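You operate a simulated robot arm through the tools that you are given. There is no shell and no other tool. Be economical: measure what you need, move in short steps, check, and stop when the job is done.

The job below is to be done with a simulated robot arm. You get a single attempt, and the scene is never put back.

JOB
Glue the yellow rosette on the bare block and leave it clamped in the blue press till set.
Fine: glue all over the block's top with the blue brush, brush back; leave the yellow brush; slide in, yellow knob down to the green band. Set down upright: squat brush with blue handle.

Only the result counts: the job must be done as asked and must still hold three seconds after the hand-in. Knocking over, shifting, dropping, spilling or breaking anything else fails it.

ROBOT AND FRAMES
A 7-joint arm with a two-finger parallel gripper, fixed in place. Base frame: the origin is at the foot of the arm, x ahead of it, y to its left, z up. Units: mm, rad, N and s.
With the tool pointing down near the work surface it reaches from about 360 to 880 mm from the base axis. Its first joint turns from -2.496 to 2.496 rad. Payload 3 kg.
The tool frame sits at the grasp point between the pads (the TCP): z along the fingers, y along the line on which they close. The tips reach 30 mm beyond it. Largest opening 94 mm; finger width 28, thickness 10; the body of the gripper, 50 by 96 mm, starts 55 mm behind the TCP.
Orientation is that of the tool frame in the base frame, as a unit quaternion [x, y, z, w]. With the fingers straight down and closing along the base's y, the tool's x points along the base's -x, its y along +y and its z along -z.

CONTROLS
- The arm moves only by the tool drive_tool. Its argument "moves" is a list of rows, each a list of 7 numbers: the shift along the base's x, y, z in mm, then the turn, a rotation vector about the base's x, y, z in rad, then the finger opening in mm, from 0 to 94. In form: [[dx, dy, dz, ax, ay, az, jaw], ...]. A call has 1 to 20 rows; each row is the pose to reach, as a shift and turn from the pose commanded when the call began. Rows are played at 5 a second. More than 50 mm and 0.15 rad between two rows, or a gripper value outside its range, and nothing of the call is played. Where a pose cannot be reached the arm comes as near as it can. A force on the tool above 70 N (or 10 N above the force at the start of the call, whichever is more), or a blocked arm, ends the call early, and 0.2 s more pass. The fingers move at their own pace (about 72 mm/s each) and stop on an object; they squeeze with about 40 N. The grip force told is the motor's: it shows also when the fingers shut on nothing. Time passes only in rows, and 0.2 s behind the last, so rows that repeat a pose let the fingers close. The reply holds the time, the measured pose of the TCP, the force on the tool along the base axes, the opening and the grip force, in the units named above and with some noise, with the torque about the TCP (base axes, N m) and any sound that the robot's microphone picked up.
- Cameras (640 x 400 px; columns grow to the right, rows downward): "scene" is fixed at [219.9, 649.2, 1577.9]; the picture's right is [-0.82, -0.58, 0.00], its down [-0.43, 0.61, -0.66] and it looks along [0.38, -0.54, -0.75] (base axes); focal length 363 px, centre (320, 200). "wrist" rides on the gripper at [76, 14, -102] in the tool frame; the picture's right is [-0.18, 0.98, 0.00], its down [-0.75, -0.14, -0.64] and it looks along [-0.63, -0.12, 0.77] (tool axes); focal length 243 px, centre (320, 200). There is no depth. A picture from a camera that has moved, and an enlarged one, comes with that camera's place and axes in the base frame and with its lens.
- capture(camera): a new picture of that camera. No time passes.
- zoom(camera, box): a new picture of the part [left, top, right, bottom] of that camera's present view, enlarged. No time passes.
- sign_off(): hands the job in; it is judged then, once.

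Work in short steps. Places have to be worked out from the pictures, the camera data and where the tool is seen: move nearer, look again, correct. Check each grasp and each placing, and mend what went wrong. You have 120 turns and 84 pictures in all, those below and enlarged ones among them. Open the gripper and draw the arm clear of the work before you hand the job in, unless the task says otherwise; then end with one line.

The tools are called by a JSON object that holds its "fn" and its "kwargs". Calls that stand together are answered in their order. drive_tool: Moves the arm, as the interface text tells. Its arguments: {"type":"object","properties":{"moves":{"type":"array","items":{"type":"array","items":{"type":"number"}}}},"required":["moves"]} The other tools are called the same way: capture (camera) takes a picture; zoom (camera, box) takes an enlarged picture of a part of a camera's view; sign_off () hands the job in.

At the start:

```text
time: 0.0
tcp_pos: [241.0, 379.5, 1332.1]
tool_rot: [0.0, 1.0, 0.0, 0.0]
wrist_force: [-1.0, 0.3, -0.2]
ft_torque: [0.0, 0.0, 0.02]
opening: 94.0
finger_force: 0.1
```

scene: 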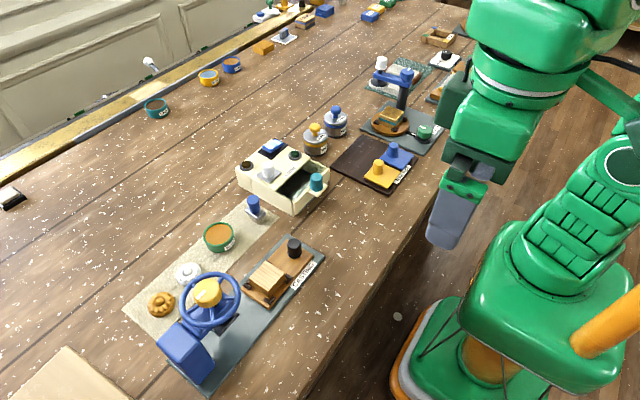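
wrist: 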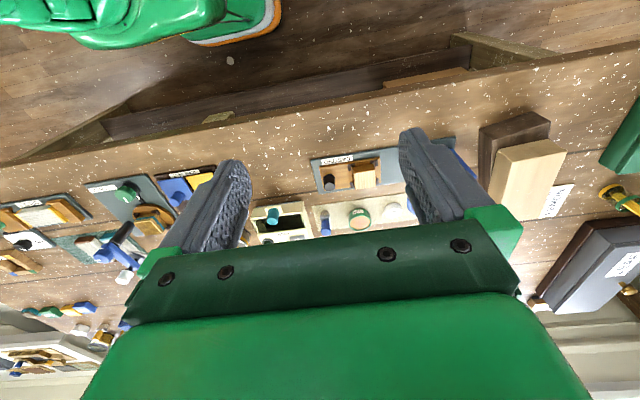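

The scene shows a press with a blue wheel, a sledge with a block, rosettes, pots and brushes. I'll zoom in to tell them apart.

{"fn": "zoom", "kwargs": {"camera": "scene", "box": [120, 200, 340, 390]}}

{"fn": "zoom", "kwargs": {"camera": "scene", "box": [230, 90, 430, 220]}}

{"fn": "zoom", "kwargs": {"camera": "scene", "box": [340, 20, 480, 150]}}

```text
2.11 times, centred on (230, 295) of scene
camera zoom: at [219.9, 649.2, 1577.9], right [-0.82, -0.58, 0.0], down [-0.43, 0.61, -0.66], along [0.38, -0.54, -0.75], focal length 765 px, centre (510, 0)
```

zoom: 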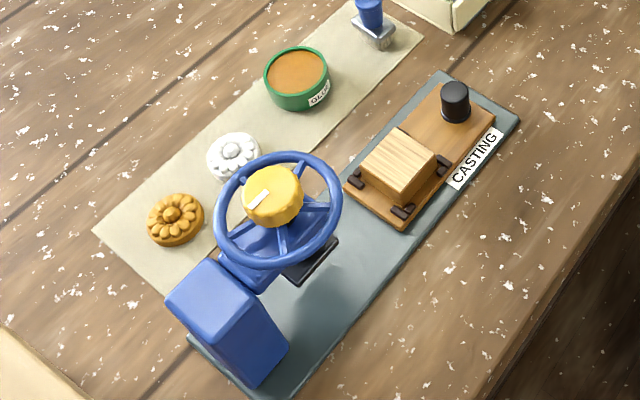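

```text
3.08 times, centred on (330, 155) of scene
camera zoom: at [219.9, 649.2, 1577.9], right [-0.82, -0.58, 0.0], down [-0.43, 0.61, -0.66], along [0.38, -0.54, -0.75], focal length 1118 px, centre (289, 338)
```

zoom: 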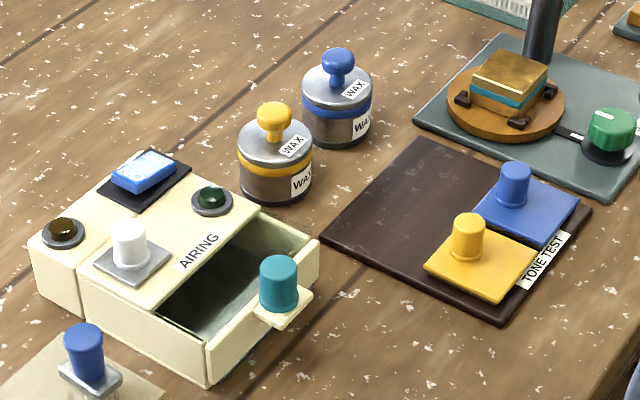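

```text
3.08 times, centred on (410, 85) of scene
camera zoom: at [219.9, 649.2, 1577.9], right [-0.82, -0.58, 0.0], down [-0.43, 0.61, -0.66], along [0.38, -0.54, -0.75], focal length 1118 px, centre (43, 554)
```

zoom: 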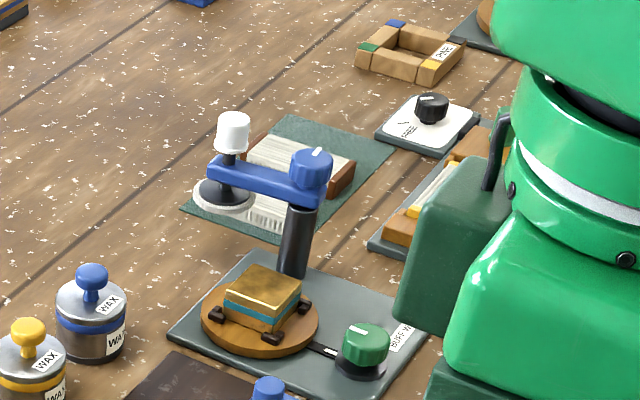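

The block sits on a slide with a black knob, and the blue press is at +y of it. The bench top looks to be at about z≈930–950. I'll lower and shift towards +y for a better wrist view.

{"fn": "drive_tool", "kwargs": {"moves": [[0, 30, -35, 0, 0, 0, 94], [0, 60, -70, 0, 0, 0, 94], [0, 90, -105, 0, 0, 0, 94], [0, 110, -130, 0, 0, 0, 94]]}}

{"fn": "capture", "kwargs": {"camera": "wrist"}}

```text
time: 1.0
tcp_pos: [239.9, 489.3, 1203.3]
tool_rot: [-0.002, 1.0, 0.002, 0.002]
wrist_force: [-0.8, -0.9, 0.7]
ft_torque: [0.0, -0.05, 0.0]
opening: 94.1
finger_force: 0.1
```

```text
78 pictures are left
camera wrist: at [163.6, 502.7, 1305.4], right [0.18, 0.98, 0.0], down [0.75, -0.14, 0.64], along [0.63, -0.11, -0.76], focal length 243 px, centre (320, 200)
```

wrist: 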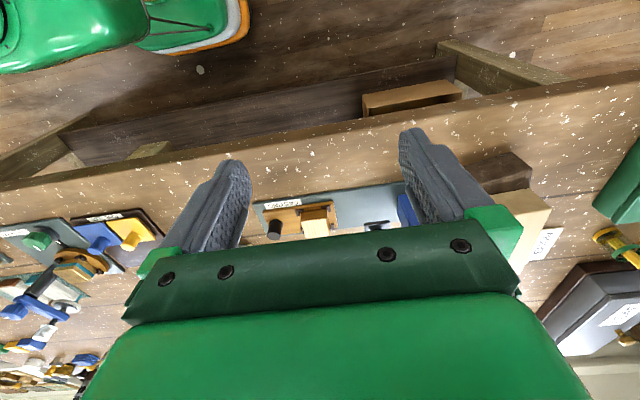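

The gripper hides what lies further out. I'll move out in x and up so that the mat, pot and press fall in the clear part of the view.

{"fn": "drive_tool", "kwargs": {"moves": [[40, 0, 15, 0, 0, 0, 94], [80, 0, 30, 0, 0, 0, 94], [120, 0, 45, 0, 0, 0, 94], [160, 0, 60, 0, 0, 0, 94], [190, 0, 60, 0, 0, 0, 94]]}}

{"fn": "zoom", "kwargs": {"camera": "wrist", "box": [180, 50, 420, 230]}}

{"fn": "capture", "kwargs": {"camera": "scene"}}

```text
time: 2.2
tcp_pos: [428.8, 490.3, 1263.4]
tool_rot: [0.0, 1.0, 0.0, 0.0]
wrist_force: [-0.2, 0.1, -0.1]
ft_torque: [0.01, -0.04, 0.01]
opening: 94.1
finger_force: 0.1
```

```text
2.22 times, centred on (300, 140) of wrist
camera zoom: at [354.4, 503.9, 1365.5], right [0.18, 0.98, 0.0], down [0.75, -0.14, 0.64], along [0.63, -0.12, -0.77], focal length 539 px, centre (364, 333)
```

zoom: 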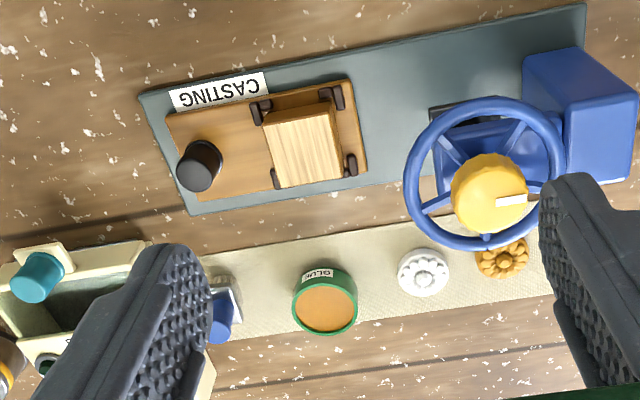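

```text
76 pictures are left
```

scene: 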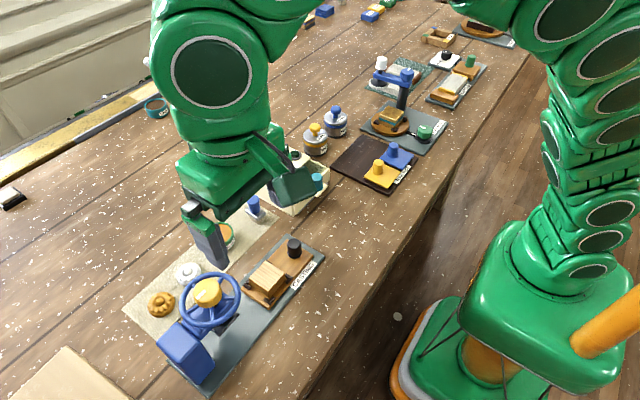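

Nice view. Now let me look closely at the press for the green band, from both cameras.

{"fn": "zoom", "kwargs": {"camera": "scene", "box": [140, 250, 260, 395]}}

{"fn": "zoom", "kwargs": {"camera": "wrist", "box": [315, 50, 425, 170]}}

```text
2.76 times, centred on (200, 322) of scene
camera zoom: at [219.9, 649.2, 1577.9], right [-0.82, -0.58, 0.0], down [-0.43, 0.61, -0.66], along [0.38, -0.54, -0.75], focal length 1003 px, centre (651, -138)
```

zoom: 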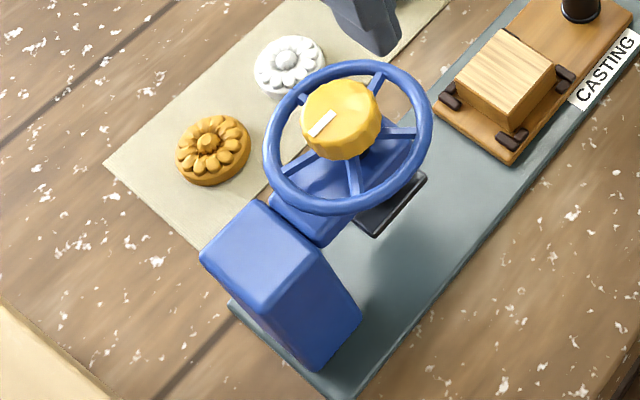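

```text
3.33 times, centred on (370, 110) of wrist
camera zoom: at [354.4, 503.9, 1365.5], right [0.18, 0.98, 0.0], down [0.75, -0.14, 0.64], along [0.63, -0.12, -0.77], focal length 809 px, centre (153, 500)
```

zoom: 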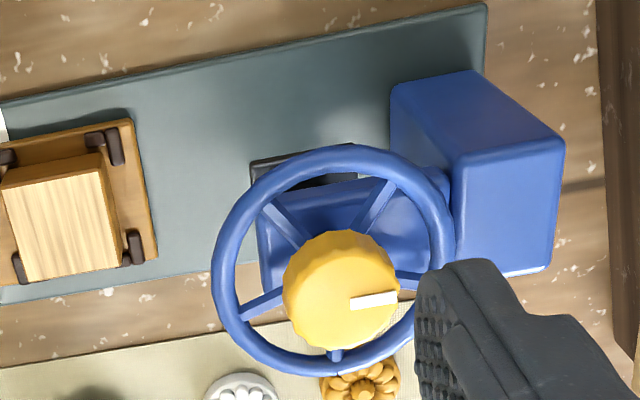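

Estimates so far are block top ≈(491,431,978), knob top ≈(488,544,1105) and bench ≈945. I'll tilt the tool to look at the press sideways from the robot side.

{"fn": "drive_tool", "kwargs": {"moves": [[-25, 0, -20, 0, -0.12, 0, 94], [-50, 0, -50, 0, -0.24, 0, 94], [-75, 0, -85, 0, -0.36, 0, 94], [-100, 0, -120, 0, -0.48, 0, 94], [-110, 0, -150, 0, -0.6, 0, 94]]}}

{"fn": "capture", "kwargs": {"camera": "wrist"}}

```text
time: 3.6
tcp_pos: [332.7, 500.4, 1053.1]
tool_rot: [0.051, 0.988, 0.017, 0.143]
wrist_force: [1.0, -0.3, 0.4]
ft_torque: [-0.01, -0.01, 0.01]
opening: 94.0
finger_force: 0.1
stopped in row 5: the arm was blocked; the commanded pose is now the measured one
```

```text
73 pictures are left
camera wrist: at [232.3, 520.5, 1129.1], right [0.27, 0.96, 0.1], down [0.52, -0.23, 0.82], along [0.81, -0.17, -0.56], focal length 243 px, centre (320, 200)
```

wrist: 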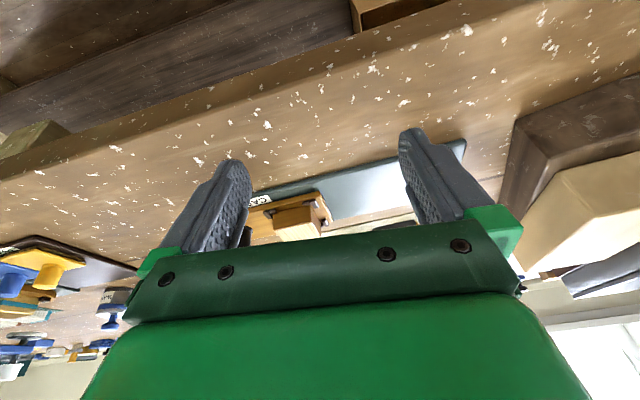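

The tilt hit a joint limit, nothing was touched. I'll go back up, get upright and try views from other sides by yawing the tool.

{"fn": "drive_tool", "kwargs": {"moves": [[20, -20, 45, -0.017, 0.143, 0.051, 94], [40, -50, 80, -0.034, 0.287, 0.102, 94], [60, -90, 100, -0.034, 0.287, 0.102, 94], [90, -130, 120, -0.034, 0.287, 0.102, 94]]}}

{"fn": "drive_tool", "kwargs": {"moves": [[0, 0, 0, 0, 0, 0.14, 94], [0, 0, 0, 0, 0, 0.28, 94], [0, 0, 0, 0, 0, 0.42, 94], [0, 0, 0, 0, 0, 0.56, 94], [0, 0, 0, 0, 0, 0.7, 94], [0, 0, 0, 0, 0, 0.84, 94], [0, 0, 0, 0, 0, 0.98, 94], [0, 0, 0, 0, 0, 1.12, 94], [0, 0, 0, 0, 0, 1.26, 94], [0, 0, 0, 0, 0, 1.4, 94], [0, 0, 0, 0, 0, 1.5, 94], [0, 0, 0, 0, 0, 1.57, 94]]}}

{"fn": "capture", "kwargs": {"camera": "wrist"}}

```text
refused: row 1 steps farther than a row can; nothing moved
```

```text
time: 6.2
tcp_pos: [332.1, 501.1, 1053.5]
tool_rot: [-0.664, 0.733, 0.115, 0.091]
wrist_force: [-0.1, 0.6, -0.7]
ft_torque: [-0.01, 0.02, -0.02]
opening: 94.1
finger_force: 0.0
```

```text
72 pictures are left
camera wrist: at [311.8, 400.0, 1129.9], right [-0.96, 0.27, 0.1], down [0.23, 0.52, 0.82], along [0.17, 0.81, -0.56], focal length 243 px, centre (320, 200)
```

wrist: 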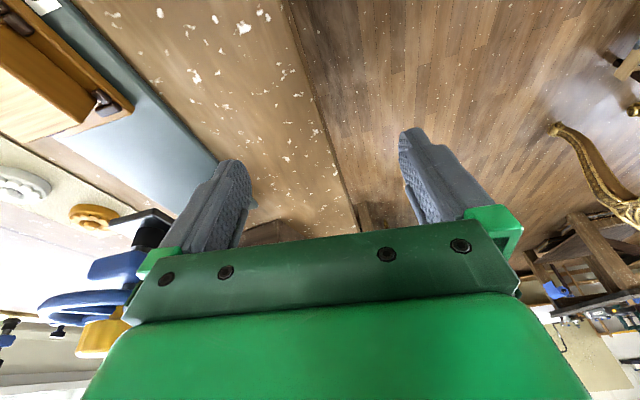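

The rotation played where it was, which gives a useful low view of the press at the left edge. I'll zoom there.

{"fn": "zoom", "kwargs": {"camera": "wrist", "box": [0, 190, 190, 360]}}

```text
2.35 times, centred on (95, 275) of wrist
camera zoom: at [311.8, 400.0, 1129.9], right [-0.96, 0.27, 0.1], down [0.23, 0.52, 0.82], along [0.17, 0.81, -0.56], focal length 571 px, centre (849, 24)
```

zoom: 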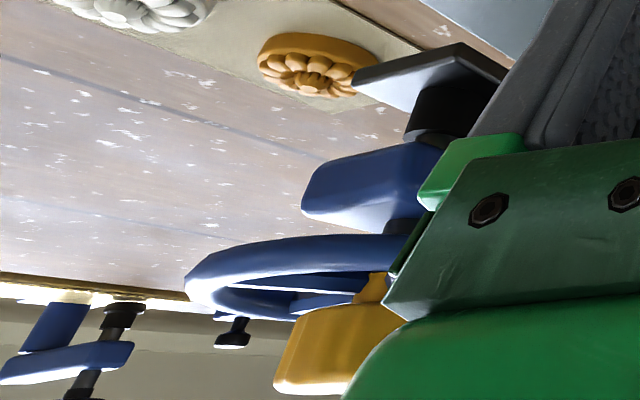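

The press stack is platen, shaft, blue arm, wheel, yellow knob. A finger hides the shaft, so I'll shift to −x and a bit of −y to see it clear of the gripper.

{"fn": "drive_tool", "kwargs": {"moves": [[-40, 0, 0, 0, 0, 0, 94], [-75, 0, 0, 0, 0, 0.1, 94], [-90, 0, 0, 0, 0, 0.2, 94]]}}

{"fn": "zoom", "kwargs": {"camera": "wrist", "box": [0, 130, 220, 320]}}

```text
time: 7.0
tcp_pos: [241.1, 500.8, 1053.7]
tool_rot: [0.735, -0.663, -0.124, -0.077]
wrist_force: [-0.3, 0.2, -0.7]
ft_torque: [-0.03, 0.05, -0.02]
opening: 94.0
finger_force: 0.0
```

```text
2.11 times, centred on (110, 225) of wrist
camera zoom: at [241.9, 397.7, 1130.2], right [-0.99, 0.07, 0.1], down [0.12, 0.56, 0.82], along [0.0, 0.83, -0.56], focal length 511 px, centre (762, 147)
```

zoom: 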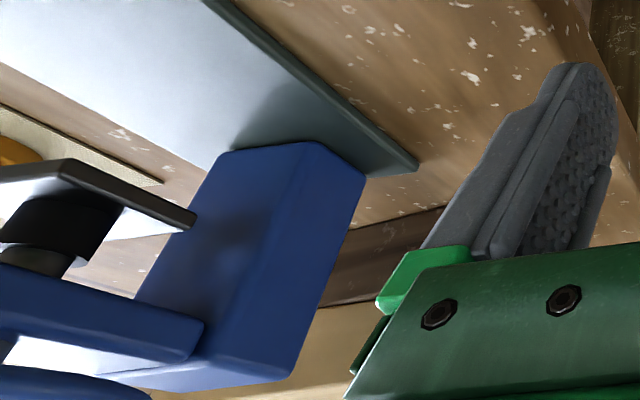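

No gauge on these faces of the column. I'll shift back part-way to bring the shaft into clear view.

{"fn": "drive_tool", "kwargs": {"moves": [[30, -10, 0, 0, 0, -0.08, 94], [50, -20, 0, 0, 0, -0.1, 94]]}}

{"fn": "zoom", "kwargs": {"camera": "wrist", "box": [0, 150, 190, 370]}}

```text
time: 7.6
tcp_pos: [292.0, 480.3, 1053.2]
tool_rot: [-0.7, 0.7, 0.119, 0.084]
wrist_force: [-0.2, -0.3, 0.6]
ft_torque: [-0.01, -0.02, -0.04]
opening: 94.1
finger_force: 0.1
```

```text
1.82 times, centred on (95, 260) of wrist
camera zoom: at [282.1, 378.3, 1130.4], right [-0.98, 0.17, 0.1], down [0.18, 0.54, 0.82], along [0.08, 0.82, -0.56], focal length 441 px, centre (729, 91)
```

zoom: 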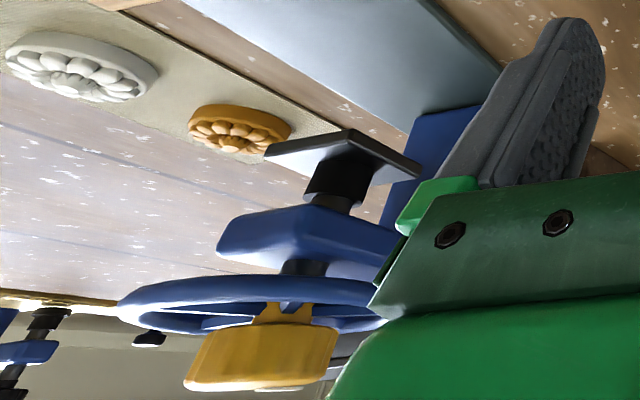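

The knob has its own stem above the wheel. I'll zoom on the ram and knob for any coloured bands.

{"fn": "zoom", "kwargs": {"camera": "wrist", "box": [50, 210, 125, 270]}}

{"fn": "zoom", "kwargs": {"camera": "wrist", "box": [30, 290, 130, 370]}}

```text
6.67 times, centred on (88, 240) of wrist
camera zoom: at [282.1, 378.3, 1130.4], right [-0.98, 0.17, 0.1], down [0.18, 0.54, 0.82], along [0.08, 0.82, -0.56], focal length 1618 px, centre (1870, -67)
```

zoom: 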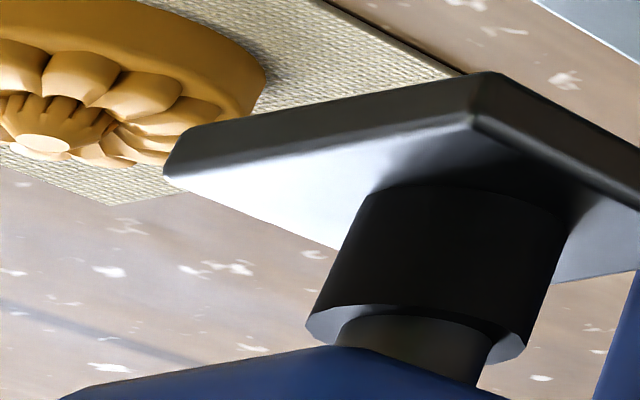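

```text
5.00 times, centred on (80, 330) of wrist
camera zoom: at [282.1, 378.3, 1130.4], right [-0.98, 0.17, 0.1], down [0.18, 0.54, 0.82], along [0.08, 0.82, -0.56], focal length 1213 px, centre (1520, -450)
```

zoom: 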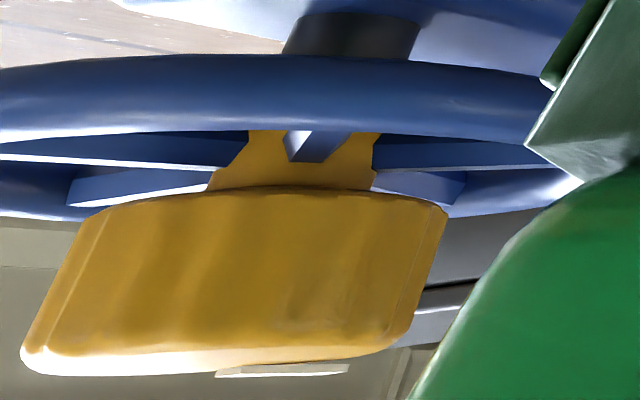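

The ram has a sleeve over a thinner shaft, so I'll watch it while turning. Now back to the default upright yaw, up, and over towards the brush and pot.

{"fn": "drive_tool", "kwargs": {"moves": [[0, 0, 40, -0.022, 0.0156, -0.13, 94], [0, 0, 80, -0.044, 0.031, -0.26, 94], [0, 0, 110, -0.066, 0.047, -0.39, 94], [0, -10, 130, -0.088, 0.062, -0.52, 94], [10, -20, 130, -0.11, 0.078, -0.65, 94], [30, -30, 130, -0.1325, 0.0935, -0.78, 94], [50, -40, 130, -0.155, 0.109, -0.91, 94], [70, -50, 130, -0.177, 0.125, -1.04, 94], [90, -60, 130, -0.2, 0.14, -1.17, 94], [110, -70, 130, -0.221, 0.156, -1.3, 94], [130, -80, 130, -0.243, 0.171, -1.43, 94], [140, -80, 130, -0.265, 0.187, -1.56, 94]]}}

{"fn": "capture", "kwargs": {"camera": "wrist"}}

```text
time: 10.2
tcp_pos: [432.1, 400.8, 1182.5]
tool_rot: [0.001, 1.0, 0.0, 0.001]
wrist_force: [-0.2, 1.1, 0.4]
ft_torque: [0.02, 0.01, 0.0]
opening: 94.2
finger_force: 0.1
```

```text
66 pictures are left
camera wrist: at [356.2, 415.4, 1285.2], right [0.19, 0.98, 0.0], down [0.75, -0.14, 0.64], along [0.63, -0.12, -0.77], focal length 243 px, centre (320, 200)
```

wrist: 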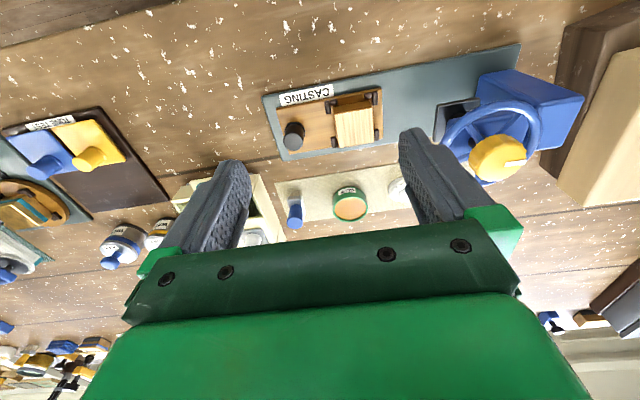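

The brush top is partly hidden by the hand. I'll move outward so the brush and pot come into the middle of the view.

{"fn": "drive_tool", "kwargs": {"moves": [[40, -20, 0, 0, 0, 0, 94], [80, -45, 0, 0, 0, 0, 94], [110, -60, 0, 0, 0, 0, 94]]}}

{"fn": "zoom", "kwargs": {"camera": "wrist", "box": [200, 60, 440, 220]}}

```text
time: 11.0
tcp_pos: [541.0, 338.8, 1182.7]
tool_rot: [0.001, 1.0, 0.0, 0.0]
wrist_force: [-0.1, 0.0, -0.5]
ft_torque: [-0.02, 0.03, -0.01]
opening: 93.8
finger_force: 0.0
```

```text
2.50 times, centred on (320, 140) of wrist
camera zoom: at [465.7, 353.7, 1284.7], right [0.19, 0.98, 0.0], down [0.75, -0.14, 0.64], along [0.63, -0.12, -0.77], focal length 606 px, centre (320, 350)
```

zoom: 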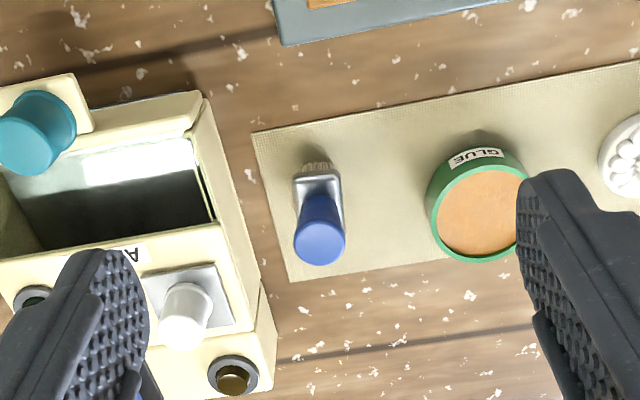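

Triangulated: brush handle top ≈(612,326,1024), pot top centre ≈(640,411,976), bench ≈950. I'll go above the brush with the jaw at 44, which stays clear of the cabinet at y≈283.

{"fn": "drive_tool", "kwargs": {"moves": [[30, -5, -40, 0, 0, 0, 44], [60, -10, -80, 0, 0, 0, 44], [71, -13, -112, 0, 0, 0, 44], [71, -13, -112, 0, 0, 0, 44]]}}

{"fn": "capture", "kwargs": {"camera": "wrist"}}

{"fn": "zoom", "kwargs": {"camera": "scene", "box": [190, 150, 310, 230]}}

```text
refused: row 1 steps farther than a row can; nothing moved
```

```text
64 pictures are left
camera wrist: at [465.7, 353.7, 1284.7], right [0.19, 0.98, 0.0], down [0.75, -0.14, 0.64], along [0.63, -0.12, -0.77], focal length 243 px, centre (320, 200)
```

wrist: 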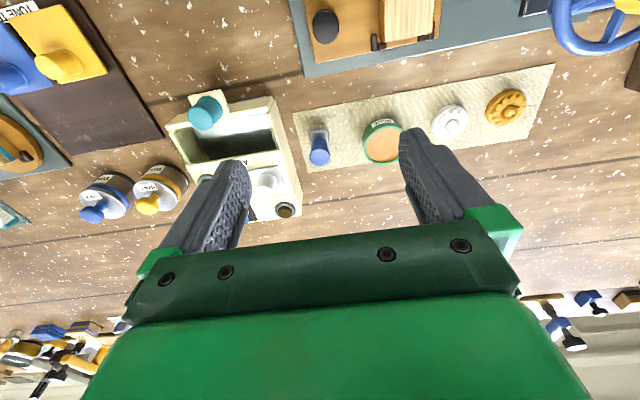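

```text
5.00 times, centred on (250, 190) of scene
camera zoom: at [219.9, 649.2, 1577.9], right [-0.82, -0.58, 0.0], down [-0.43, 0.61, -0.66], along [0.38, -0.54, -0.75], focal length 1817 px, centre (670, 250)
```

zoom: 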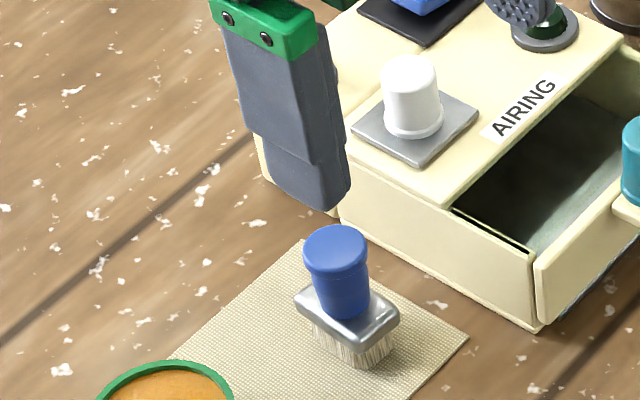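

The first row stepped slightly too far, so I'm re-issuing it smaller. The ferrule plate top is at about z 984, so TCP z≈1019 keeps the tips clear of it.

{"fn": "drive_tool", "kwargs": {"moves": [[22, -4, -35, 0, 0, 0, 44], [45, -8, -70, 0, 0, 0, 44], [71, -13, -100, 0, 0, 0, 44], [71, -13, -115, 0, 0, 0, 44], [71, -13, -115, 0, 0, 0, 44]]}}

{"fn": "capture", "kwargs": {"camera": "wrist"}}

{"fn": "zoom", "kwargs": {"camera": "scene", "box": [190, 150, 310, 230]}}

```text
time: 12.2
tcp_pos: [613.1, 328.6, 1067.4]
tool_rot: [0.001, 1.0, 0.0, 0.001]
wrist_force: [-0.3, 0.7, 0.2]
ft_torque: [0.03, 0.03, 0.03]
opening: 44.3
finger_force: 0.2
```

```text
62 pictures are left
camera wrist: at [536.4, 342.1, 1169.6], right [0.19, 0.98, 0.0], down [0.75, -0.14, 0.64], along [0.63, -0.12, -0.77], focal length 243 px, centre (320, 200)
```

wrist: 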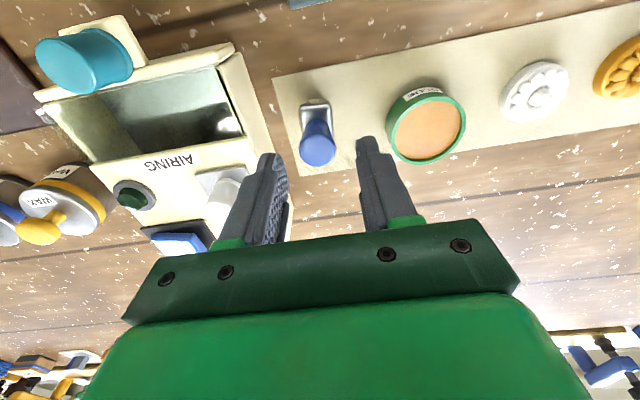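

```text
5.00 times, centred on (250, 190) of scene
camera zoom: at [219.9, 649.2, 1577.9], right [-0.82, -0.58, 0.0], down [-0.43, 0.61, -0.66], along [0.38, -0.54, -0.75], focal length 1817 px, centre (670, 250)
```

zoom: 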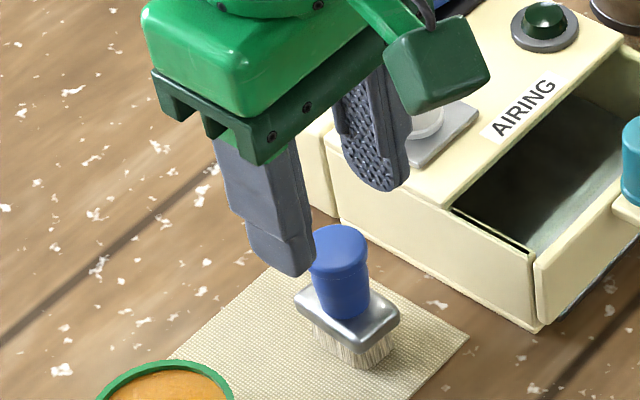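

The handle re-measures at (612.7,326,1024), matching. I descend and grip.

{"fn": "drive_tool", "kwargs": {"moves": [[0, -2, -25, 0, 0, 0, 44], [0, -2, -48, 0, 0, 0, 44], [0, -2, -48, 0, 0, 0, 0], [0, -2, -48, 0, 0, 0, 0], [0, -2, -48, 0, 0, 0, 0]]}}

```text
time: 13.4
tcp_pos: [611.5, 326.6, 1019.8]
tool_rot: [0.001, 1.0, 0.001, 0.0]
wrist_force: [-1.2, 1.4, 2.9]
ft_torque: [0.06, -0.04, 0.03]
opening: 22.5
finger_force: 39.5
```

The handle is gripped at 22.5 mm, with its rest pose at TCP (611.5,326.6,1019.8). I lift it and move over the pot.

{"fn": "drive_tool", "kwargs": {"moves": [[0, 0, 30, 0, 0, 0, 0], [0, 0, 60, 0, 0, 0, 0], [10, 40, 70, 0, 0, 0, 0], [28, 84, 70, 0, 0, 0, 0], [28, 84, 70, 0, 0, 0, 0]]}}

{"fn": "capture", "kwargs": {"camera": "wrist"}}

{"fn": "zoom", "kwargs": {"camera": "scene", "box": [150, 160, 300, 280]}}

```text
time: 14.6
tcp_pos: [641.2, 411.1, 1090.1]
tool_rot: [0.001, 1.0, -0.001, 0.001]
wrist_force: [0.0, 0.2, -0.5]
ft_torque: [0.02, -0.02, -0.02]
opening: 22.4
finger_force: 40.3
```

```text
60 pictures are left
camera wrist: at [565.0, 425.2, 1192.0], right [0.19, 0.98, 0.0], down [0.75, -0.14, 0.64], along [0.63, -0.12, -0.77], focal length 243 px, centre (320, 200)
```

wrist: 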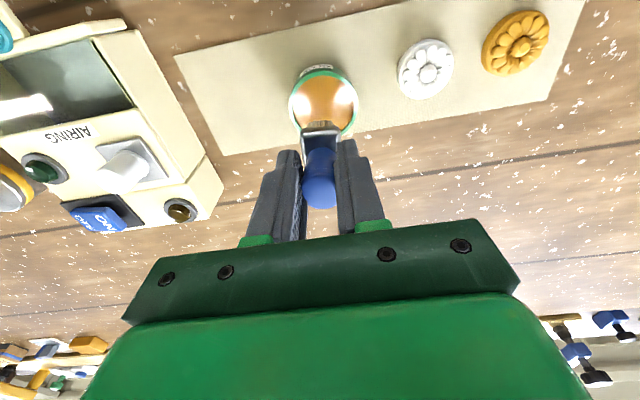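

```text
3.33 times, centred on (225, 220) of scene
camera zoom: at [219.9, 649.2, 1577.9], right [-0.82, -0.58, 0.0], down [-0.43, 0.61, -0.66], along [0.38, -0.54, -0.75], focal length 1212 px, centre (637, 133)
```

zoom: 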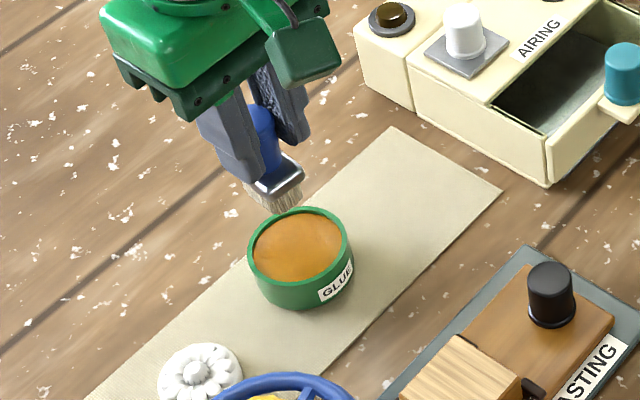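

The pot centre is ≈(638,412). I dip the bristles to about z≈963 inside the pot and watch the force.

{"fn": "drive_tool", "kwargs": {"moves": [[-3, 1, -25, 0, 0, 0, 0], [-3, 1, -45, 0, 0, 0, 0], [-3, 1, -57, 0, 0, 0, 0], [-3, 1, -57, 0, 0, 0, 0]]}}

{"fn": "zoom", "kwargs": {"camera": "scene", "box": [150, 160, 300, 280]}}

```text
time: 15.3
tcp_pos: [639.7, 412.1, 1045.8]
tool_rot: [0.001, 1.0, 0.004, 0.008]
wrist_force: [-2.4, 1.5, 23.2]
ft_torque: [0.73, -0.28, 0.15]
opening: 22.0
finger_force: 40.4
stopped in row 3: the force on the tool passed its limit at 93 N (the readings are from after the stop); the commanded pose is now the measured one
```

```text
3.33 times, centred on (225, 220) of scene
camera zoom: at [219.9, 649.2, 1577.9], right [-0.82, -0.58, 0.0], down [-0.43, 0.61, -0.66], along [0.38, -0.54, -0.75], focal length 1212 px, centre (637, 133)
```

zoom: 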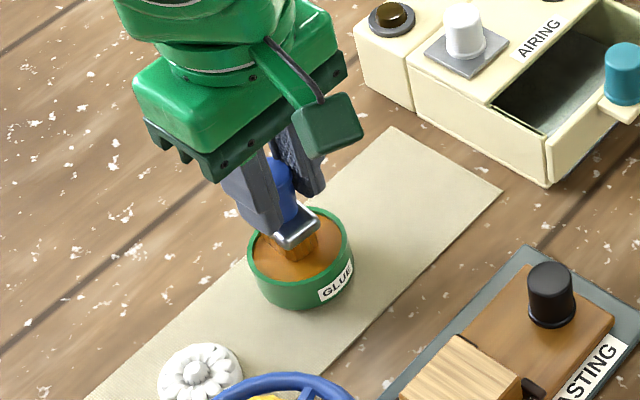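

The bristles took up glue at tip z≈976. Lift, and carry the brush to above the block.

{"fn": "drive_tool", "kwargs": {"moves": [[0, 0, 30, 0, 0, 0, 0], [0, 0, 65, 0, 0, 0, 0], [-45, 5, 75, 0, 0, 0, 0], [-90, 10, 75, 0, 0, 0, 0], [-130, 15, 75, 0, 0, 0, 0], [-150, 18, 75, 0, 0, 0, 0], [-150, 18, 75, 0, 0, 0, 0]]}}

{"fn": "capture", "kwargs": {"camera": "wrist"}}

{"fn": "zoom", "kwargs": {"camera": "scene", "box": [190, 190, 340, 310]}}

```text
time: 16.9
tcp_pos: [488.6, 429.1, 1119.4]
tool_rot: [0.002, 1.0, 0.003, 0.006]
wrist_force: [-0.5, 1.1, -0.7]
ft_torque: [-0.02, -0.02, 0.01]
opening: 22.3
finger_force: 39.9
```

```text
57 pictures are left
camera wrist: at [411.0, 444.2, 1220.9], right [0.19, 0.98, 0.01], down [0.75, -0.15, 0.65], along [0.64, -0.12, -0.76], focal length 243 px, centre (320, 200)
```

wrist: 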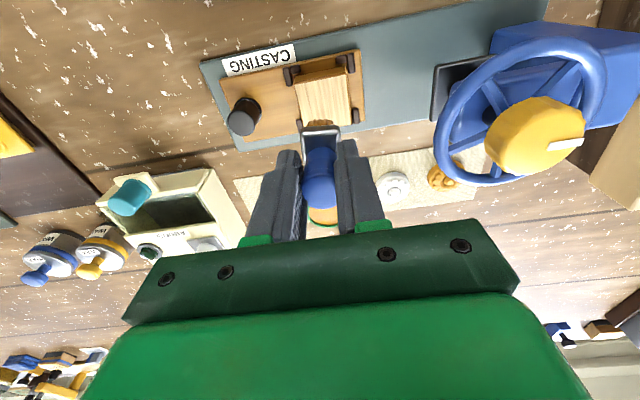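

```text
3.33 times, centred on (265, 250) of scene
camera zoom: at [219.9, 649.2, 1577.9], right [-0.82, -0.58, 0.0], down [-0.43, 0.61, -0.66], along [0.38, -0.54, -0.75], focal length 1212 px, centre (503, 33)
```

zoom: 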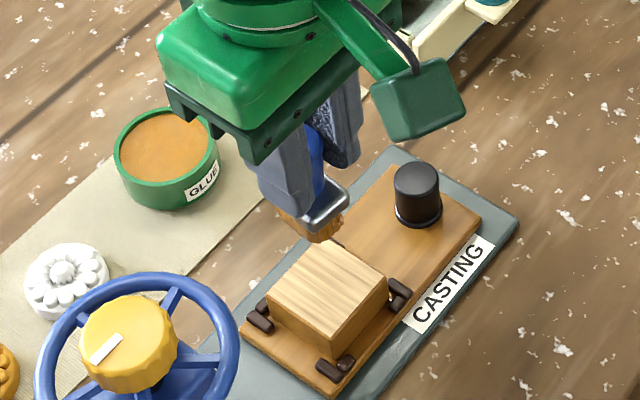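

I zoom on the block top from the wrist for accurate bounds.

{"fn": "zoom", "kwargs": {"camera": "wrist", "box": [260, 40, 380, 150]}}

```text
3.64 times, centred on (320, 95) of wrist
camera zoom: at [411.0, 444.2, 1220.9], right [0.19, 0.98, 0.01], down [0.75, -0.15, 0.65], along [0.64, -0.12, -0.76], focal length 882 px, centre (320, 582)
```

zoom: 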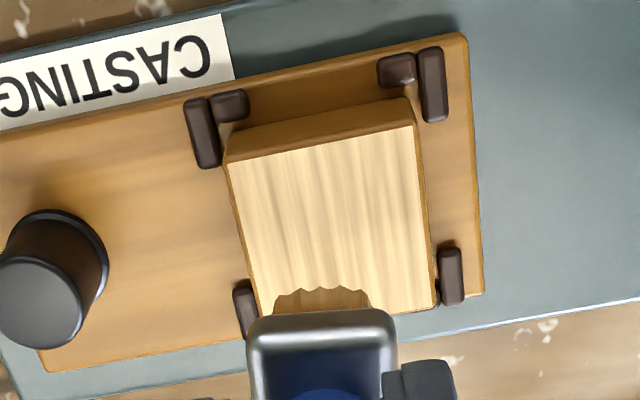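

Block top is ≈45×45 mm centred at (488.4,434.5), z≈989. I lower the brush over its centre in small steps until light contact.

{"fn": "drive_tool", "kwargs": {"moves": [[0, 5.5, -30, 0, 0, 0, 0], [0, 5.5, -52, 0, 0, 0, 0], [0, 5.5, -55, 0, 0, 0, 0], [0, 5.5, -57, 0, 0, 0, 0]]}}

```text
time: 17.9
tcp_pos: [488.4, 436.3, 1062.1]
tool_rot: [0.001, 1.0, 0.003, 0.006]
wrist_force: [0.1, 0.0, 4.0]
ft_torque: [-0.04, -0.08, 0.02]
opening: 21.8
finger_force: 39.9
```

A force of 4 N hints at first contact; I step down a little.

{"fn": "drive_tool", "kwargs": {"moves": [[0, 0, -1, 0, 0, 0, 0], [0, 0, -2, 0, 0, 0, 0]]}}

{"fn": "zoom", "kwargs": {"camera": "scene", "box": [190, 190, 340, 310]}}

```text
time: 18.6
tcp_pos: [488.3, 436.7, 1060.6]
tool_rot: [0.001, 1.0, 0.004, 0.007]
wrist_force: [-2.6, -1.0, 31.8]
ft_torque: [-0.17, -0.06, 0.08]
opening: 22.3
finger_force: 39.5
```

```text
3.33 times, centred on (265, 250) of scene
camera zoom: at [219.9, 649.2, 1577.9], right [-0.82, -0.58, 0.0], down [-0.43, 0.61, -0.66], along [0.38, -0.54, -0.75], focal length 1212 px, centre (503, 33)
```

zoom: 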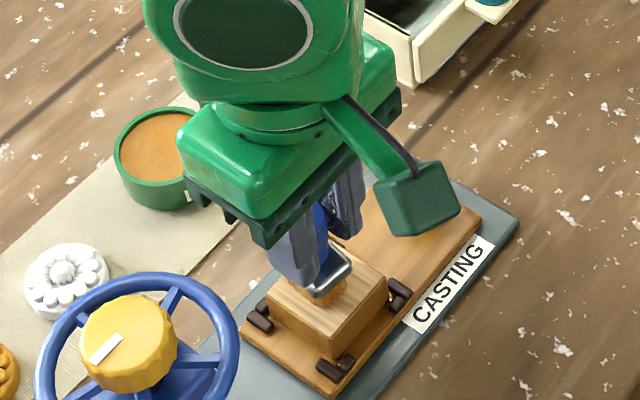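

Contact at 32 N with TCP z≈1060.6. I brush in strokes along x (across the slide, so the carriage isn't pushed) and lift between rows.

{"fn": "drive_tool", "kwargs": {"moves": [[-16, -18, 6, 0, 0, 0, 0], [-16, -18, 0.5, 0, 0, 0, 0], [-6, -18, 0.5, 0, 0, 0, 0], [5, -18, 0.5, 0, 0, 0, 0], [16, -18, 0.5, 0, 0, 0, 0], [16, -18, 6, 0, 0, 0, 0], [16, -10, 6, 0, 0, 0, 0], [16, -10, 0.5, 0, 0, 0, 0], [5, -10, 0.5, 0, 0, 0, 0], [-6, -10, 0.5, 0, 0, 0, 0], [-16, -10, 0.5, 0, 0, 0, 0], [-16, -10, 6, 0, 0, 0, 0], [-16, -2, 6, 0, 0, 0, 0], [-16, -2, 0.5, 0, 0, 0, 0], [-6, -2, 0.5, 0, 0, 0, 0], [5, -2, 0.5, 0, 0, 0, 0], [16, -2, 0.5, 0, 0, 0, 0], [16, -2, 6, 0, 0, 0, 0]]}}

{"fn": "zoom", "kwargs": {"camera": "scene", "box": [190, 190, 340, 310]}}

```text
time: 22.4
tcp_pos: [505.0, 433.2, 1065.0]
tool_rot: [0.0, 1.0, 0.002, 0.005]
wrist_force: [-0.3, 0.5, -1.2]
ft_torque: [0.02, 0.03, -0.01]
opening: 22.4
finger_force: 40.1
```

```text
3.33 times, centred on (265, 250) of scene
camera zoom: at [219.9, 649.2, 1577.9], right [-0.82, -0.58, 0.0], down [-0.43, 0.61, -0.66], along [0.38, -0.54, -0.75], focal length 1212 px, centre (503, 33)
```

zoom: 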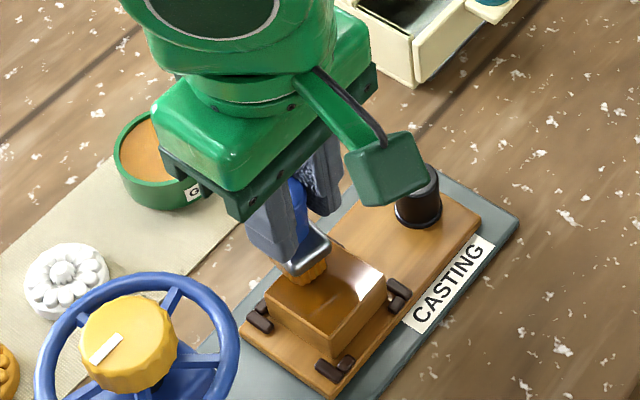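

The glue film spreads well. I do the remaining +y strokes.

{"fn": "drive_tool", "kwargs": {"moves": [[0, 8, 0, 0, 0, 0, 0], [0, 8, -5.5, 0, 0, 0, 0], [-11, 8, -5.5, 0, 0, 0, 0], [-22, 8, -5.5, 0, 0, 0, 0], [-32, 8, -5.5, 0, 0, 0, 0], [-32, 8, 0, 0, 0, 0, 0], [-32, 16, 0, 0, 0, 0, 0], [-32, 16, -5.5, 0, 0, 0, 0], [-22, 16, -5.5, 0, 0, 0, 0], [-11, 16, -5.5, 0, 0, 0, 0], [0, 16, -5.5, 0, 0, 0, 0], [0, 16, 5, 0, 0, 0, 0], [20, 0, 40, 0, 0, 0, 0], [60, 0, 50, 0, 0, 0, 0]]}}

{"fn": "zoom", "kwargs": {"camera": "scene", "box": [220, 230, 320, 310]}}

{"fn": "zoom", "kwargs": {"camera": "wrist", "box": [240, 0, 400, 130]}}

```text
time: 25.4
tcp_pos: [565.3, 433.3, 1116.6]
tool_rot: [0.001, 1.0, 0.004, 0.006]
wrist_force: [0.5, -0.3, 0.7]
ft_torque: [0.01, -0.01, -0.01]
opening: 22.2
finger_force: 39.9
```

```text
5.00 times, centred on (270, 270) of scene
camera zoom: at [219.9, 649.2, 1577.9], right [-0.82, -0.58, 0.0], down [-0.43, 0.61, -0.66], along [0.38, -0.54, -0.75], focal length 1817 px, centre (570, -150)
```

zoom: 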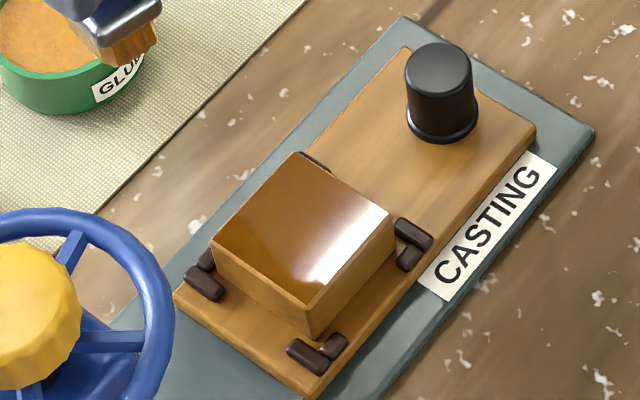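

```text
3.08 times, centred on (320, 65) of wrist
camera zoom: at [488.5, 447.0, 1218.0], right [0.19, 0.98, 0.01], down [0.75, -0.15, 0.65], along [0.64, -0.11, -0.76], focal length 746 px, centre (320, 615)
```

zoom: 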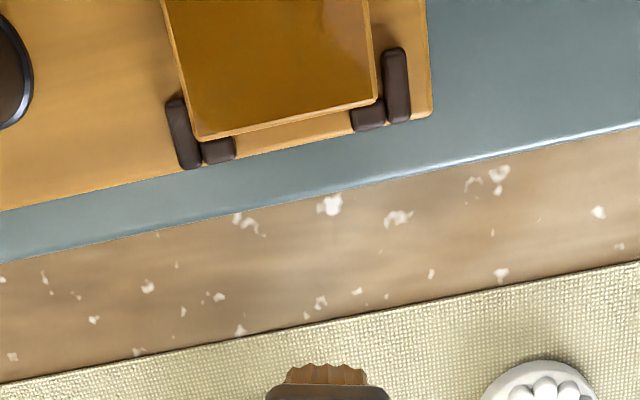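

The block top is completely covered. I return the brush to its original spot and lower it gently.

{"fn": "drive_tool", "kwargs": {"moves": [[15, -35, 0, -0.008, 0.012, 0, 0], [30, -70, 0, -0.008, 0.012, 0, 0], [46, -106.5, 0, -0.008, 0.012, 0, 0], [46, -106.5, -40, -0.008, 0.012, 0, 0], [46, -106.5, -80, -0.008, 0.012, 0, 0], [46, -106.5, -90, -0.008, 0.012, 0, 0], [46, -106.5, -93, -0.008, 0.012, 0, 0]]}}

{"fn": "zoom", "kwargs": {"camera": "scene", "box": [190, 150, 310, 230]}}

```text
time: 26.9
tcp_pos: [610.4, 327.7, 1021.9]
tool_rot: [0.0, 1.0, -0.001, 0.0]
wrist_force: [-1.0, -0.2, -1.6]
ft_torque: [0.01, -0.02, 0.03]
opening: 22.4
finger_force: 40.3
```

```text
5.00 times, centred on (250, 190) of scene
camera zoom: at [219.9, 649.2, 1577.9], right [-0.82, -0.58, 0.0], down [-0.43, 0.61, -0.66], along [0.38, -0.54, -0.75], focal length 1817 px, centre (670, 250)
```

zoom: 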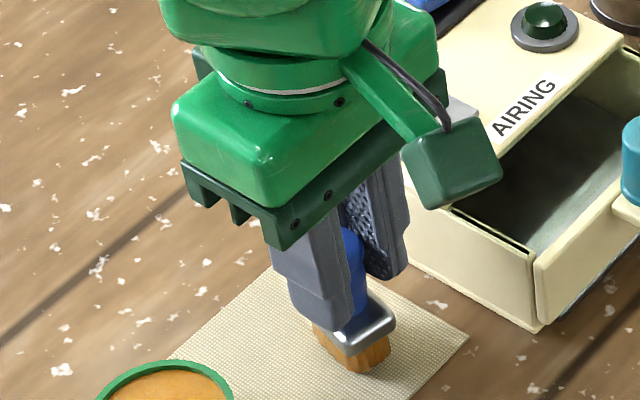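

The brush looks slightly tipped in the grip but squat. I lower it millimetre-wise to contact so it squares up before I release.

{"fn": "drive_tool", "kwargs": {"moves": [[0, 0, -1, 0, 0, 0, 0], [0, 0, -2, 0, 0, 0, 0], [0, 0, -2.5, 0, 0, 0, 0]]}}

{"fn": "zoom", "kwargs": {"camera": "wrist", "box": [270, 100, 370, 230]}}

```text
time: 27.8
tcp_pos: [610.3, 327.3, 1019.4]
tool_rot: [0.0, 1.0, 0.0, -0.001]
wrist_force: [0.8, -0.4, -0.4]
ft_torque: [0.0, 0.01, 0.02]
opening: 22.2
finger_force: 40.5
```

```text
3.08 times, centred on (320, 165) of wrist
camera zoom: at [535.2, 341.9, 1122.7], right [0.19, 0.98, 0.0], down [0.75, -0.14, 0.64], along [0.63, -0.12, -0.77], focal length 746 px, centre (320, 308)
```

zoom: 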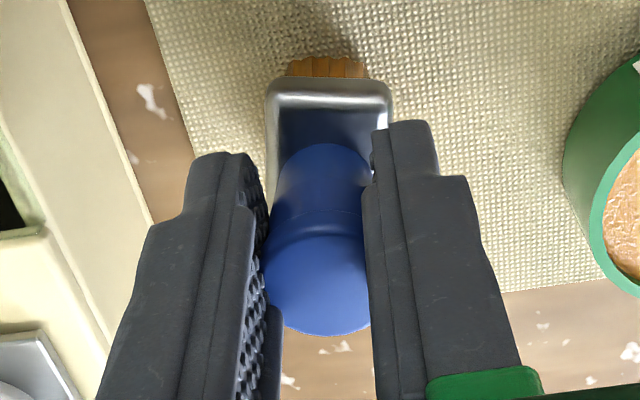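

No contact yet, as the brush had slid up a little in the grip. I continue slowly.

{"fn": "drive_tool", "kwargs": {"moves": [[0, 0, -1, 0, 0, 0, 0], [0, 0, -2, 0, 0, 0, 0], [0, 0, -3, 0, 0, 0, 0]]}}

```text
time: 28.6
tcp_pos: [610.6, 327.2, 1019.5]
tool_rot: [0.0, 1.0, -0.001, 0.002]
wrist_force: [-4.5, -2.2, 28.3]
ft_torque: [-0.15, -0.38, -0.03]
opening: 22.4
finger_force: 39.5
```

Contact at 28 N. I ease off 2.5 mm and open.

{"fn": "drive_tool", "kwargs": {"moves": [[0, 0, 2.5, 0, 0, 0, 22], [0, 0, 2.5, 0, 0, 0, 44], [0, 0, 2.5, 0, 0, 0, 44], [0, 0, 2.5, 0, 0, 0, 44]]}}

{"fn": "capture", "kwargs": {"camera": "wrist"}}

{"fn": "zoom", "kwargs": {"camera": "scene", "box": [190, 150, 310, 230]}}

```text
time: 29.6
tcp_pos: [610.9, 327.2, 1020.0]
tool_rot: [0.001, 1.0, -0.001, -0.001]
wrist_force: [0.1, -0.3, -0.8]
ft_torque: [-0.01, 0.02, 0.01]
opening: 43.9
finger_force: 0.0
```

```text
48 pictures are left
camera wrist: at [535.2, 341.7, 1122.2], right [0.19, 0.98, 0.0], down [0.75, -0.14, 0.64], along [0.63, -0.12, -0.77], focal length 243 px, centre (320, 200)
```

wrist: 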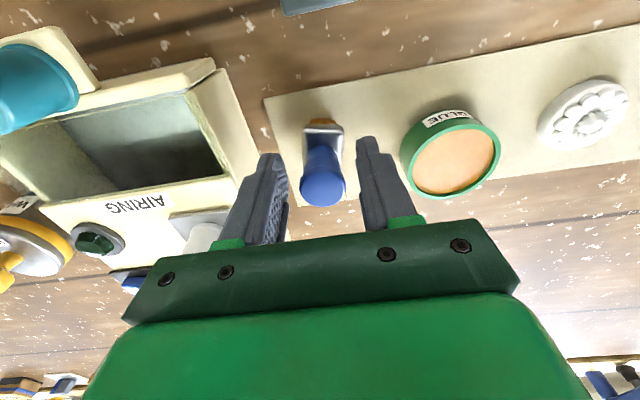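

```text
5.00 times, centred on (250, 190) of scene
camera zoom: at [219.9, 649.2, 1577.9], right [-0.82, -0.58, 0.0], down [-0.43, 0.61, -0.66], along [0.38, -0.54, -0.75], focal length 1817 px, centre (670, 250)
```

zoom: 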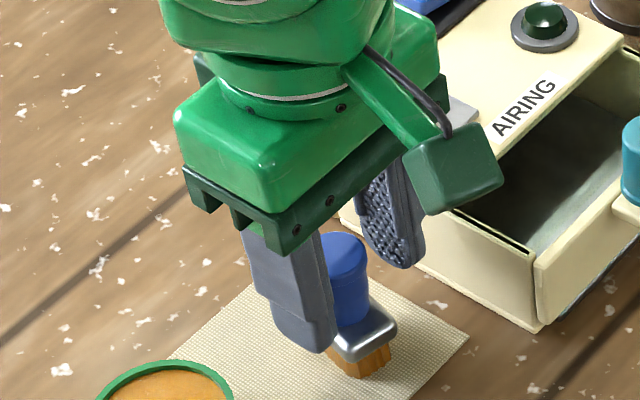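

The brush stands upright and free. I rise and go over the yellow rosette at about (623,573).

{"fn": "drive_tool", "kwargs": {"moves": [[0, 0, 40, 0, 0, 0, 44], [0, 0, 80, 0, 0, 0, 44], [0, 0, 120, 0, 0, 0, 60], [0, 45, 140, 0, 0, 0, 70], [0, 90, 140, 0, 0, 0, 70], [0, 135, 140, 0, 0, 0, 70], [0, 180, 140, 0, 0, 0, 70], [0, 220, 140, 0, 0, 0, 70], [0, 240, 130, 0, 0, 0, 70], [0, 240, 130, 0, 0, 0, 70]]}}

{"fn": "capture", "kwargs": {"camera": "wrist"}}

{"fn": "zoom", "kwargs": {"camera": "scene", "box": [130, 180, 290, 330]}}

```text
time: 31.8
tcp_pos: [607.2, 526.1, 1147.1]
tool_rot: [0.002, 1.0, -0.002, -0.002]
wrist_force: [-0.1, 0.7, -0.2]
ft_torque: [0.02, -0.02, -0.01]
opening: 69.8
finger_force: 0.0
out of reach, approached as far as the arm can: row 8, 9, 10
```

```text
46 pictures are left
camera wrist: at [531.3, 540.3, 1249.4], right [0.19, 0.98, 0.0], down [0.75, -0.14, 0.64], along [0.63, -0.12, -0.77], focal length 243 px, centre (320, 200)
```

wrist: 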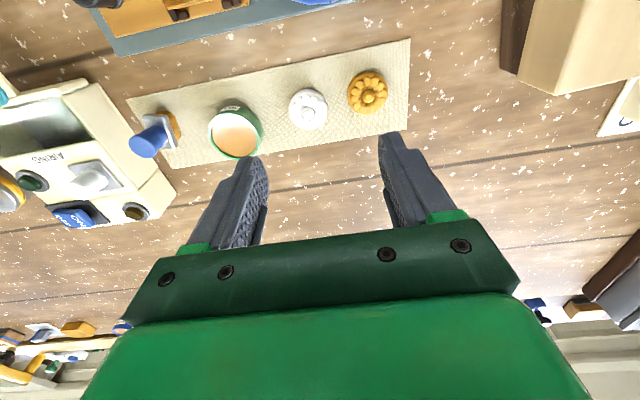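

```text
2.67 times, centred on (210, 255) of scene
camera zoom: at [219.9, 649.2, 1577.9], right [-0.82, -0.58, 0.0], down [-0.43, 0.61, -0.66], along [0.38, -0.54, -0.75], focal length 969 px, centre (613, 53)
```

zoom: 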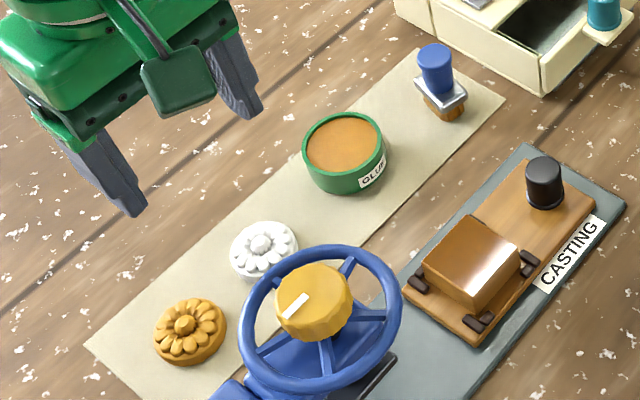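

The yellow rosette sits at ≈(624.5,576), top ≈966, dia ≈45. The high pose was out of reach, so I go lower towards it.

{"fn": "drive_tool", "kwargs": {"moves": [[0, 0, -40, 0, 0, 0, 70], [0, 0, -80, 0, 0, 0, 70], [10, 5, -110, 0, 0, 0, 70], [10, 5, -110, 0, 0, 0, 70]]}}

{"fn": "capture", "kwargs": {"camera": "wrist"}}

```text
time: 32.8
tcp_pos: [617.5, 530.7, 1039.5]
tool_rot: [0.0, 1.0, -0.001, 0.0]
wrist_force: [0.4, 0.0, -0.3]
ft_torque: [0.01, 0.02, -0.01]
opening: 70.0
finger_force: 0.1
```

```text
44 pictures are left
camera wrist: at [541.3, 545.6, 1141.3], right [0.19, 0.98, 0.0], down [0.75, -0.14, 0.64], along [0.63, -0.12, -0.77], focal length 243 px, centre (320, 200)
```

wrist: 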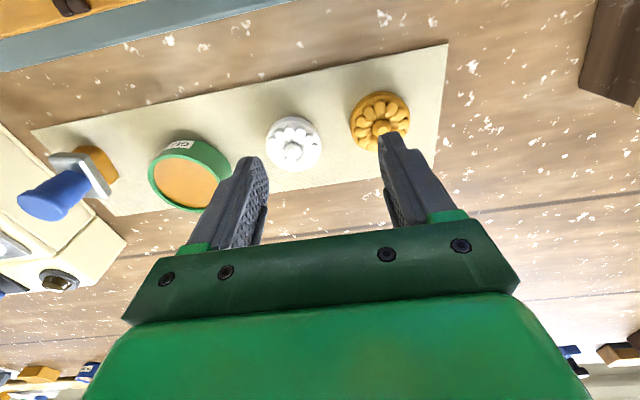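

Refined rosette centre is ≈(622.5,576). I move over it with the jaw at 56 mm, where the finger fits in the gap to the white rosette.

{"fn": "drive_tool", "kwargs": {"moves": [[5, 25, -5, 0, 0, 0, 56], [5, 45, -15, 0, 0, 0, 56], [5, 45, -25, 0, 0, 0, 56], [5, 45, -25, 0, 0, 0, 56]]}}

{"fn": "zoom", "kwargs": {"camera": "wrist", "box": [220, 60, 420, 240]}}

```text
time: 33.8
tcp_pos: [621.9, 575.5, 1013.1]
tool_rot: [0.0, 1.0, -0.001, -0.001]
wrist_force: [-0.1, -0.6, -0.2]
ft_torque: [0.01, 0.02, -0.02]
opening: 55.9
finger_force: 0.1
```

```text
2.22 times, centred on (320, 150) of wrist
camera zoom: at [546.1, 589.9, 1116.0], right [0.19, 0.98, 0.0], down [0.75, -0.14, 0.64], along [0.63, -0.12, -0.77], focal length 539 px, centre (320, 311)
```

zoom: 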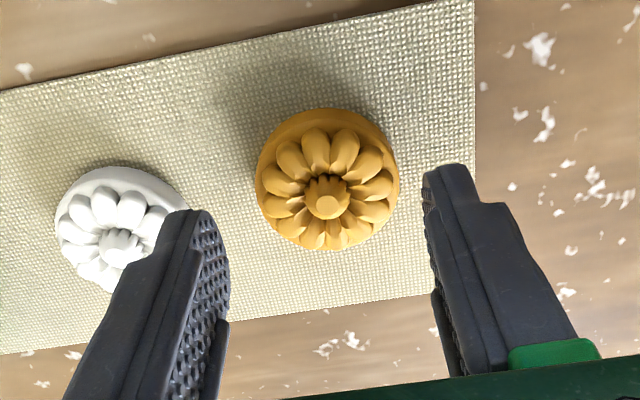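

Aligned at (622,577). I descend to z≈983 and close.

{"fn": "drive_tool", "kwargs": {"moves": [[0, 2, -15, 0, 0, 0, 56], [0, 2, -26, 0, 0, 0, 56], [0, 2, -30, 0, 0, 0, 56], [0, 2, -30, 0, 0, 0, 30], [0, 2, -30, 0, 0, 0, 30], [0, 2, -30, 0, 0, 0, 30]]}}

{"fn": "zoom", "kwargs": {"camera": "wrist", "box": [220, 60, 420, 240]}}

```text
time: 35.1
tcp_pos: [621.4, 577.4, 983.9]
tool_rot: [0.001, 1.0, -0.001, 0.0]
wrist_force: [-0.6, 2.0, 3.1]
ft_torque: [0.16, 0.0, -0.02]
opening: 44.1
finger_force: 40.0
```

```text
2.22 times, centred on (320, 150) of wrist
camera zoom: at [546.2, 592.1, 1086.4], right [0.19, 0.98, 0.0], down [0.75, -0.14, 0.64], along [0.63, -0.12, -0.77], focal length 539 px, centre (320, 311)
```

zoom: 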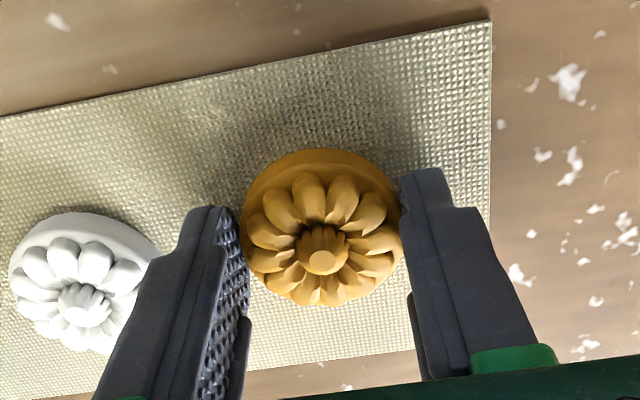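

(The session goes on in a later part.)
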